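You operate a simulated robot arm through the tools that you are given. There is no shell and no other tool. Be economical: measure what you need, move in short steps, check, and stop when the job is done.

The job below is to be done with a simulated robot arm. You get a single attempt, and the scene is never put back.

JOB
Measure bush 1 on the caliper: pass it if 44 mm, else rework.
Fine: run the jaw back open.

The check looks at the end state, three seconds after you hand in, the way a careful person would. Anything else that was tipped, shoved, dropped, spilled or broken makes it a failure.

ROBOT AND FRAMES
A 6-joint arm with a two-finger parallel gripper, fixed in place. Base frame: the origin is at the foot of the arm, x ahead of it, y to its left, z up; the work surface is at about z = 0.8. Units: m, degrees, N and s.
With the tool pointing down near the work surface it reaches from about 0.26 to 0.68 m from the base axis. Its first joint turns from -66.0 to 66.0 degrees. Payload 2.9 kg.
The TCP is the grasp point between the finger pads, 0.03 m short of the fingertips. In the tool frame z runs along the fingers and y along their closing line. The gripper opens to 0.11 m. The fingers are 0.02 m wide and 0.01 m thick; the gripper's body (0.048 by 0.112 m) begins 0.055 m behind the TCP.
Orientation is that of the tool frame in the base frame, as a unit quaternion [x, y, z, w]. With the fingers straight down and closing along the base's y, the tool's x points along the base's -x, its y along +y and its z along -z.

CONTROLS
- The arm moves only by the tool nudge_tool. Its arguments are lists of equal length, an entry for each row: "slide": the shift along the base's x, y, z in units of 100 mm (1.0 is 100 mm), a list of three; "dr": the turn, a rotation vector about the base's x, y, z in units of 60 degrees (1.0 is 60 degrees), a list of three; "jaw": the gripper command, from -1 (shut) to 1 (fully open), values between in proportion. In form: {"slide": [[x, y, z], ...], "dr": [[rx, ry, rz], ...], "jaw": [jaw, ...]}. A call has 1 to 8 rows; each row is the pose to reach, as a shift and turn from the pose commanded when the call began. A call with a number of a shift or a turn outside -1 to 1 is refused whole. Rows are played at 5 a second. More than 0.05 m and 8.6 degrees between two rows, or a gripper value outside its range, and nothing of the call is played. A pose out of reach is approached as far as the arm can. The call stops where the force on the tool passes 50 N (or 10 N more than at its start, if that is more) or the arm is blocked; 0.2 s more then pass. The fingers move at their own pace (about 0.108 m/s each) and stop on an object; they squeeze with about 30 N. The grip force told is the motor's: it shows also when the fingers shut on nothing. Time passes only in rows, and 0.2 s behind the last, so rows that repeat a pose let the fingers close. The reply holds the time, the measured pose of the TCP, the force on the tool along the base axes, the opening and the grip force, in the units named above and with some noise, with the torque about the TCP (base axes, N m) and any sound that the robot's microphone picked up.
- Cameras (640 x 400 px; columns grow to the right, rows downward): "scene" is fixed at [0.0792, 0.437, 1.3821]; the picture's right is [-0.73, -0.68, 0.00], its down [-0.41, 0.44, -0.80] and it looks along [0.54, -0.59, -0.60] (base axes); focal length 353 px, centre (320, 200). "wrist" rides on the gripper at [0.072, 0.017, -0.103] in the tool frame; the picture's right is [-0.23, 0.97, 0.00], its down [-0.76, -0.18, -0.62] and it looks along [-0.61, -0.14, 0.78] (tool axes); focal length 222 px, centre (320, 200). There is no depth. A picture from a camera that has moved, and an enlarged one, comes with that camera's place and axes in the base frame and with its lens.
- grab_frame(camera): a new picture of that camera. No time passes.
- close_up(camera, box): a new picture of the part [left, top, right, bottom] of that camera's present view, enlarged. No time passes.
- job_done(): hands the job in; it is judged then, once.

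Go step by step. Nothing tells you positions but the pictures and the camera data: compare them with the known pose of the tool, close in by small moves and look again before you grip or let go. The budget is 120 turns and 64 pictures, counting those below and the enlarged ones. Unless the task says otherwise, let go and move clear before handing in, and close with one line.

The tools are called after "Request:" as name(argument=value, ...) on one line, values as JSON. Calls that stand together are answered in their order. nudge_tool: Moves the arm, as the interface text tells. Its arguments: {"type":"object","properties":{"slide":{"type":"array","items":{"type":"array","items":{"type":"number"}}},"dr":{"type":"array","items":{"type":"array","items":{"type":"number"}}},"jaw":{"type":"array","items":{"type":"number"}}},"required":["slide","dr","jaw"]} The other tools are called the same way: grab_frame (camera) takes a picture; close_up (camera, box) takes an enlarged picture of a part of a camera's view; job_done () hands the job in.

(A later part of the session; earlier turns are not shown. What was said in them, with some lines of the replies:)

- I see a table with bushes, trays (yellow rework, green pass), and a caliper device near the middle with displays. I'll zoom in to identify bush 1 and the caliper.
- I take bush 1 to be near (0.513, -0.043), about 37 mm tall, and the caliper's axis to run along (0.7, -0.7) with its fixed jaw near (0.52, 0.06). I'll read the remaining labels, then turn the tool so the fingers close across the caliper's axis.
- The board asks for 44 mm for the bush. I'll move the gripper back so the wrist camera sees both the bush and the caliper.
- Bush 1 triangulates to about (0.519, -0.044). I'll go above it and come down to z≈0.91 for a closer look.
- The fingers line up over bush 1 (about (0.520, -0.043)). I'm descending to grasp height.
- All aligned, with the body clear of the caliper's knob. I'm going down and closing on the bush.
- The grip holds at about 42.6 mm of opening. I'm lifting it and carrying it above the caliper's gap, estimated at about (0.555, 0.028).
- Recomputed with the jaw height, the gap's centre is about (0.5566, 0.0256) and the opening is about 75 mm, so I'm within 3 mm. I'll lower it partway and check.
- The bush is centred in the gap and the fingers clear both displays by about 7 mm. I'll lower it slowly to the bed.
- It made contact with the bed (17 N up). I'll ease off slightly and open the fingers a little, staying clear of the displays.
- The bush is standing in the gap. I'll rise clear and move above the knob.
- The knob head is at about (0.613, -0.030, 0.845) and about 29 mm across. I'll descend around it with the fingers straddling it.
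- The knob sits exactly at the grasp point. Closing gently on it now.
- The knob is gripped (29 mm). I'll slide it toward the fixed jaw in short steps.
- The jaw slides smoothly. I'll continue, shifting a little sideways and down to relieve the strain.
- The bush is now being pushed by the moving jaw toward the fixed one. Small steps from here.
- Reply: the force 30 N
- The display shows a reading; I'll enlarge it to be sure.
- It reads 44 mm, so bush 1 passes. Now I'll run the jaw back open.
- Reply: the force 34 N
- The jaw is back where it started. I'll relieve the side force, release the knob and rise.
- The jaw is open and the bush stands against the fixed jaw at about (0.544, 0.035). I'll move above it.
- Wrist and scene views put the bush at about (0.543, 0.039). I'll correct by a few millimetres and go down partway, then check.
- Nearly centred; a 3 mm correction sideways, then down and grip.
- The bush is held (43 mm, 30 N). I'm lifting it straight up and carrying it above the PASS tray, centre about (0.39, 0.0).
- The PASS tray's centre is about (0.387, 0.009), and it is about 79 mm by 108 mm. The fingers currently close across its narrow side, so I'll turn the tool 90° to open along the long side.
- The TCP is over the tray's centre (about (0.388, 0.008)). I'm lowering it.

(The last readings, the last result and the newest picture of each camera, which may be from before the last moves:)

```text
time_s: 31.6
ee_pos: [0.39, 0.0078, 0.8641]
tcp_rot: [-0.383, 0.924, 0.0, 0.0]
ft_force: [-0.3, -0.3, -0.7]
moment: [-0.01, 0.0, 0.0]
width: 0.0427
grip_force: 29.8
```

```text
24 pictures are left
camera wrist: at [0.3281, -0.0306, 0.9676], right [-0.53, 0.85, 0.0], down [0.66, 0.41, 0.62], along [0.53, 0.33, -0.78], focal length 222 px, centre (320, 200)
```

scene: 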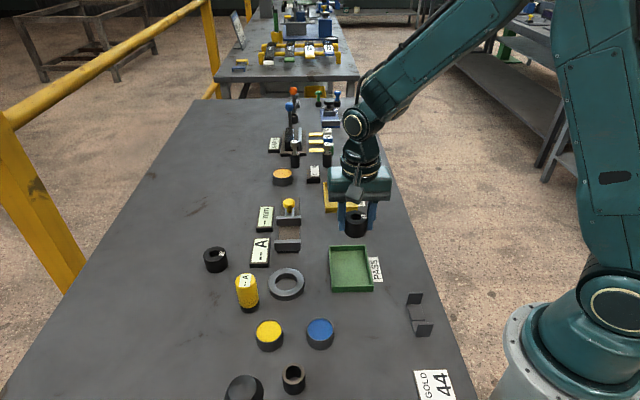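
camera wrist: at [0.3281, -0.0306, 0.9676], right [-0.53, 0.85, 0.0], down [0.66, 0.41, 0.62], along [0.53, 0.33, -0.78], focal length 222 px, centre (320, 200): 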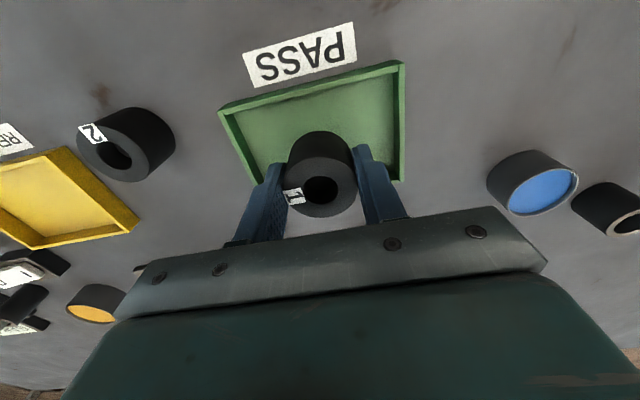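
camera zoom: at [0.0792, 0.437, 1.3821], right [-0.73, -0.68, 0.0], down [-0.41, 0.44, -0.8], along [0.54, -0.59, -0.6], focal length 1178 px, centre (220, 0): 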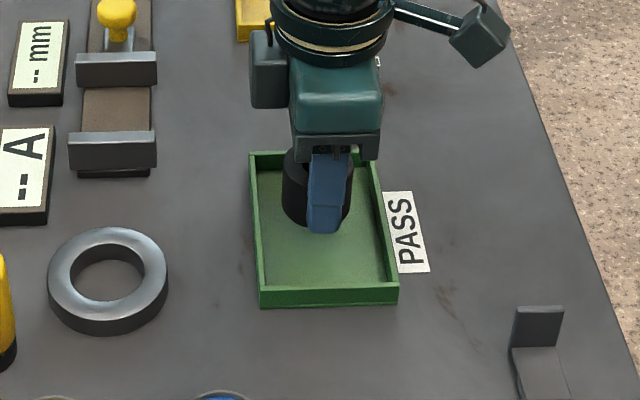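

It's well within the tray. Final lowering to the floor.

Request:
nudge_tool(slide=[[0, 0, -0.1], [0, 0, -0.2], [0, 0, -0.24], [0, 0, -0.255], [0, 0, -0.255]], dr=[[0, 0, 0], [0, 0, 0], [0, 0, 0], [0, 0, 0], [0, 0, 0]], jaw=[-0.4, -0.4, -0.4, -0.4, -0.4])

Request:
close_up(camera="scene", box=[270, 200, 430, 320])

```text
time_s: 32.8
ee_pos: [0.3883, 0.0094, 0.8387]
tcp_rot: [-0.382, 0.924, -0.001, 0.001]
ft_force: [-5.3, 1.4, 23.6]
moment: [0.08, 0.08, 0.09]
width: 0.0428
grip_force: 30.2
```

```text
3.33 times, centred on (350, 260) of scene
camera zoom: at [0.0788, 0.437, 1.3821], right [-0.73, -0.68, 0.0], down [-0.41, 0.44, -0.8], along [0.55, -0.59, -0.6], focal length 1178 px, centre (220, 0)
```

zoom: 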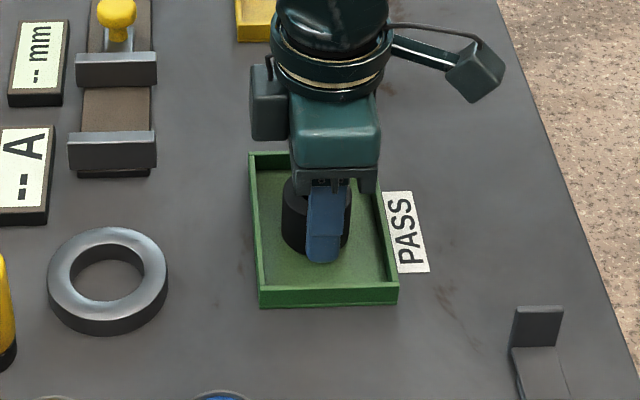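

It's on the tray floor (24 N contact). I'll ease off, open a little, and rise clear.

Request:
nudge_tool(slide=[[0, 0, 0.01], [0, 0, 0.01], [0, 0, 0.01], [0, 0, 0.01], [0, 0, 0.3], [0, 0, 0.7], [0, 0, 1.0], [0, 0, 1.0]], dr=[[0, 0, 0], [0, 0, 0], [0, 0, 0], [0, 0, 0], [0, 0, 0], [0, 0, 0], [0, 0, 0], [0, 0, 0]], jaw=[-0.4, -0.03, -0.03, -0.03, -0.03, -0.03, -0.03, -0.03])

Request:
nudge_tool(slide=[[0, 0, 0.3], [0, 0, 0.6], [0, 0, 0.8], [0, 0, 0.8]], dr=[[0, 0, 0], [0, 0, 0], [0, 0, 0], [0, 0, 0]], jaw=[0, 0, 0, 0])

Request:
grab_frame(camera="scene")

Request:
close_up(camera="scene", box=[230, 180, 390, 300])

```text
time_s: 34.6
ee_pos: [0.3891, 0.01, 0.9384]
tcp_rot: [-0.382, 0.924, 0.0, 0.0]
ft_force: [0.3, -0.3, -0.8]
moment: [0.01, 0.01, -0.05]
width: 0.0537
grip_force: 0.0
```

```text
time_s: 35.6
ee_pos: [0.3886, 0.0079, 1.0173]
tcp_rot: [-0.382, 0.924, 0.0, 0.0]
ft_force: [-0.3, -0.6, 0.3]
moment: [0.02, -0.04, 0.04]
width: 0.055
grip_force: 0.0
```

```text
22 pictures are left
```

scene: 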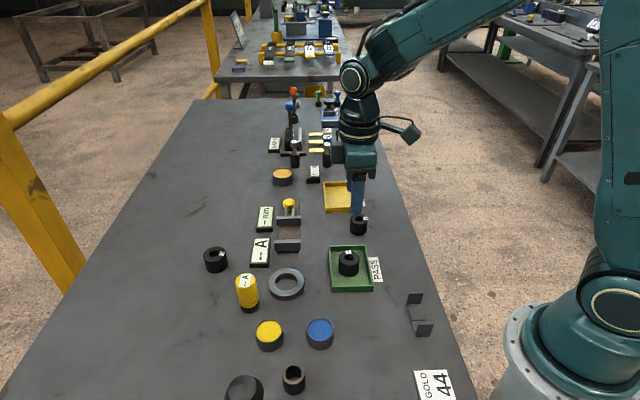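

```text
3.33 times, centred on (310, 240) of scene
camera zoom: at [0.0792, 0.437, 1.3821], right [-0.73, -0.68, 0.0], down [-0.41, 0.44, -0.8], along [0.54, -0.59, -0.6], focal length 1178 px, centre (353, 67)
```

zoom: 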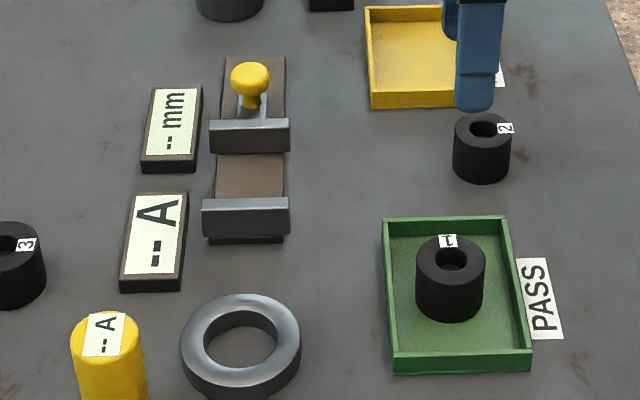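

Bush 1 stands upright in the PASS tray, the caliper jaw is back open, and everything else looks undisturbed. I'm handing in.

Request:
job_done()

```text
The job is handed in.
```

Bush 1 measured 44 mm on the caliper, so I put it in the PASS tray and ran the caliper jaw back open.
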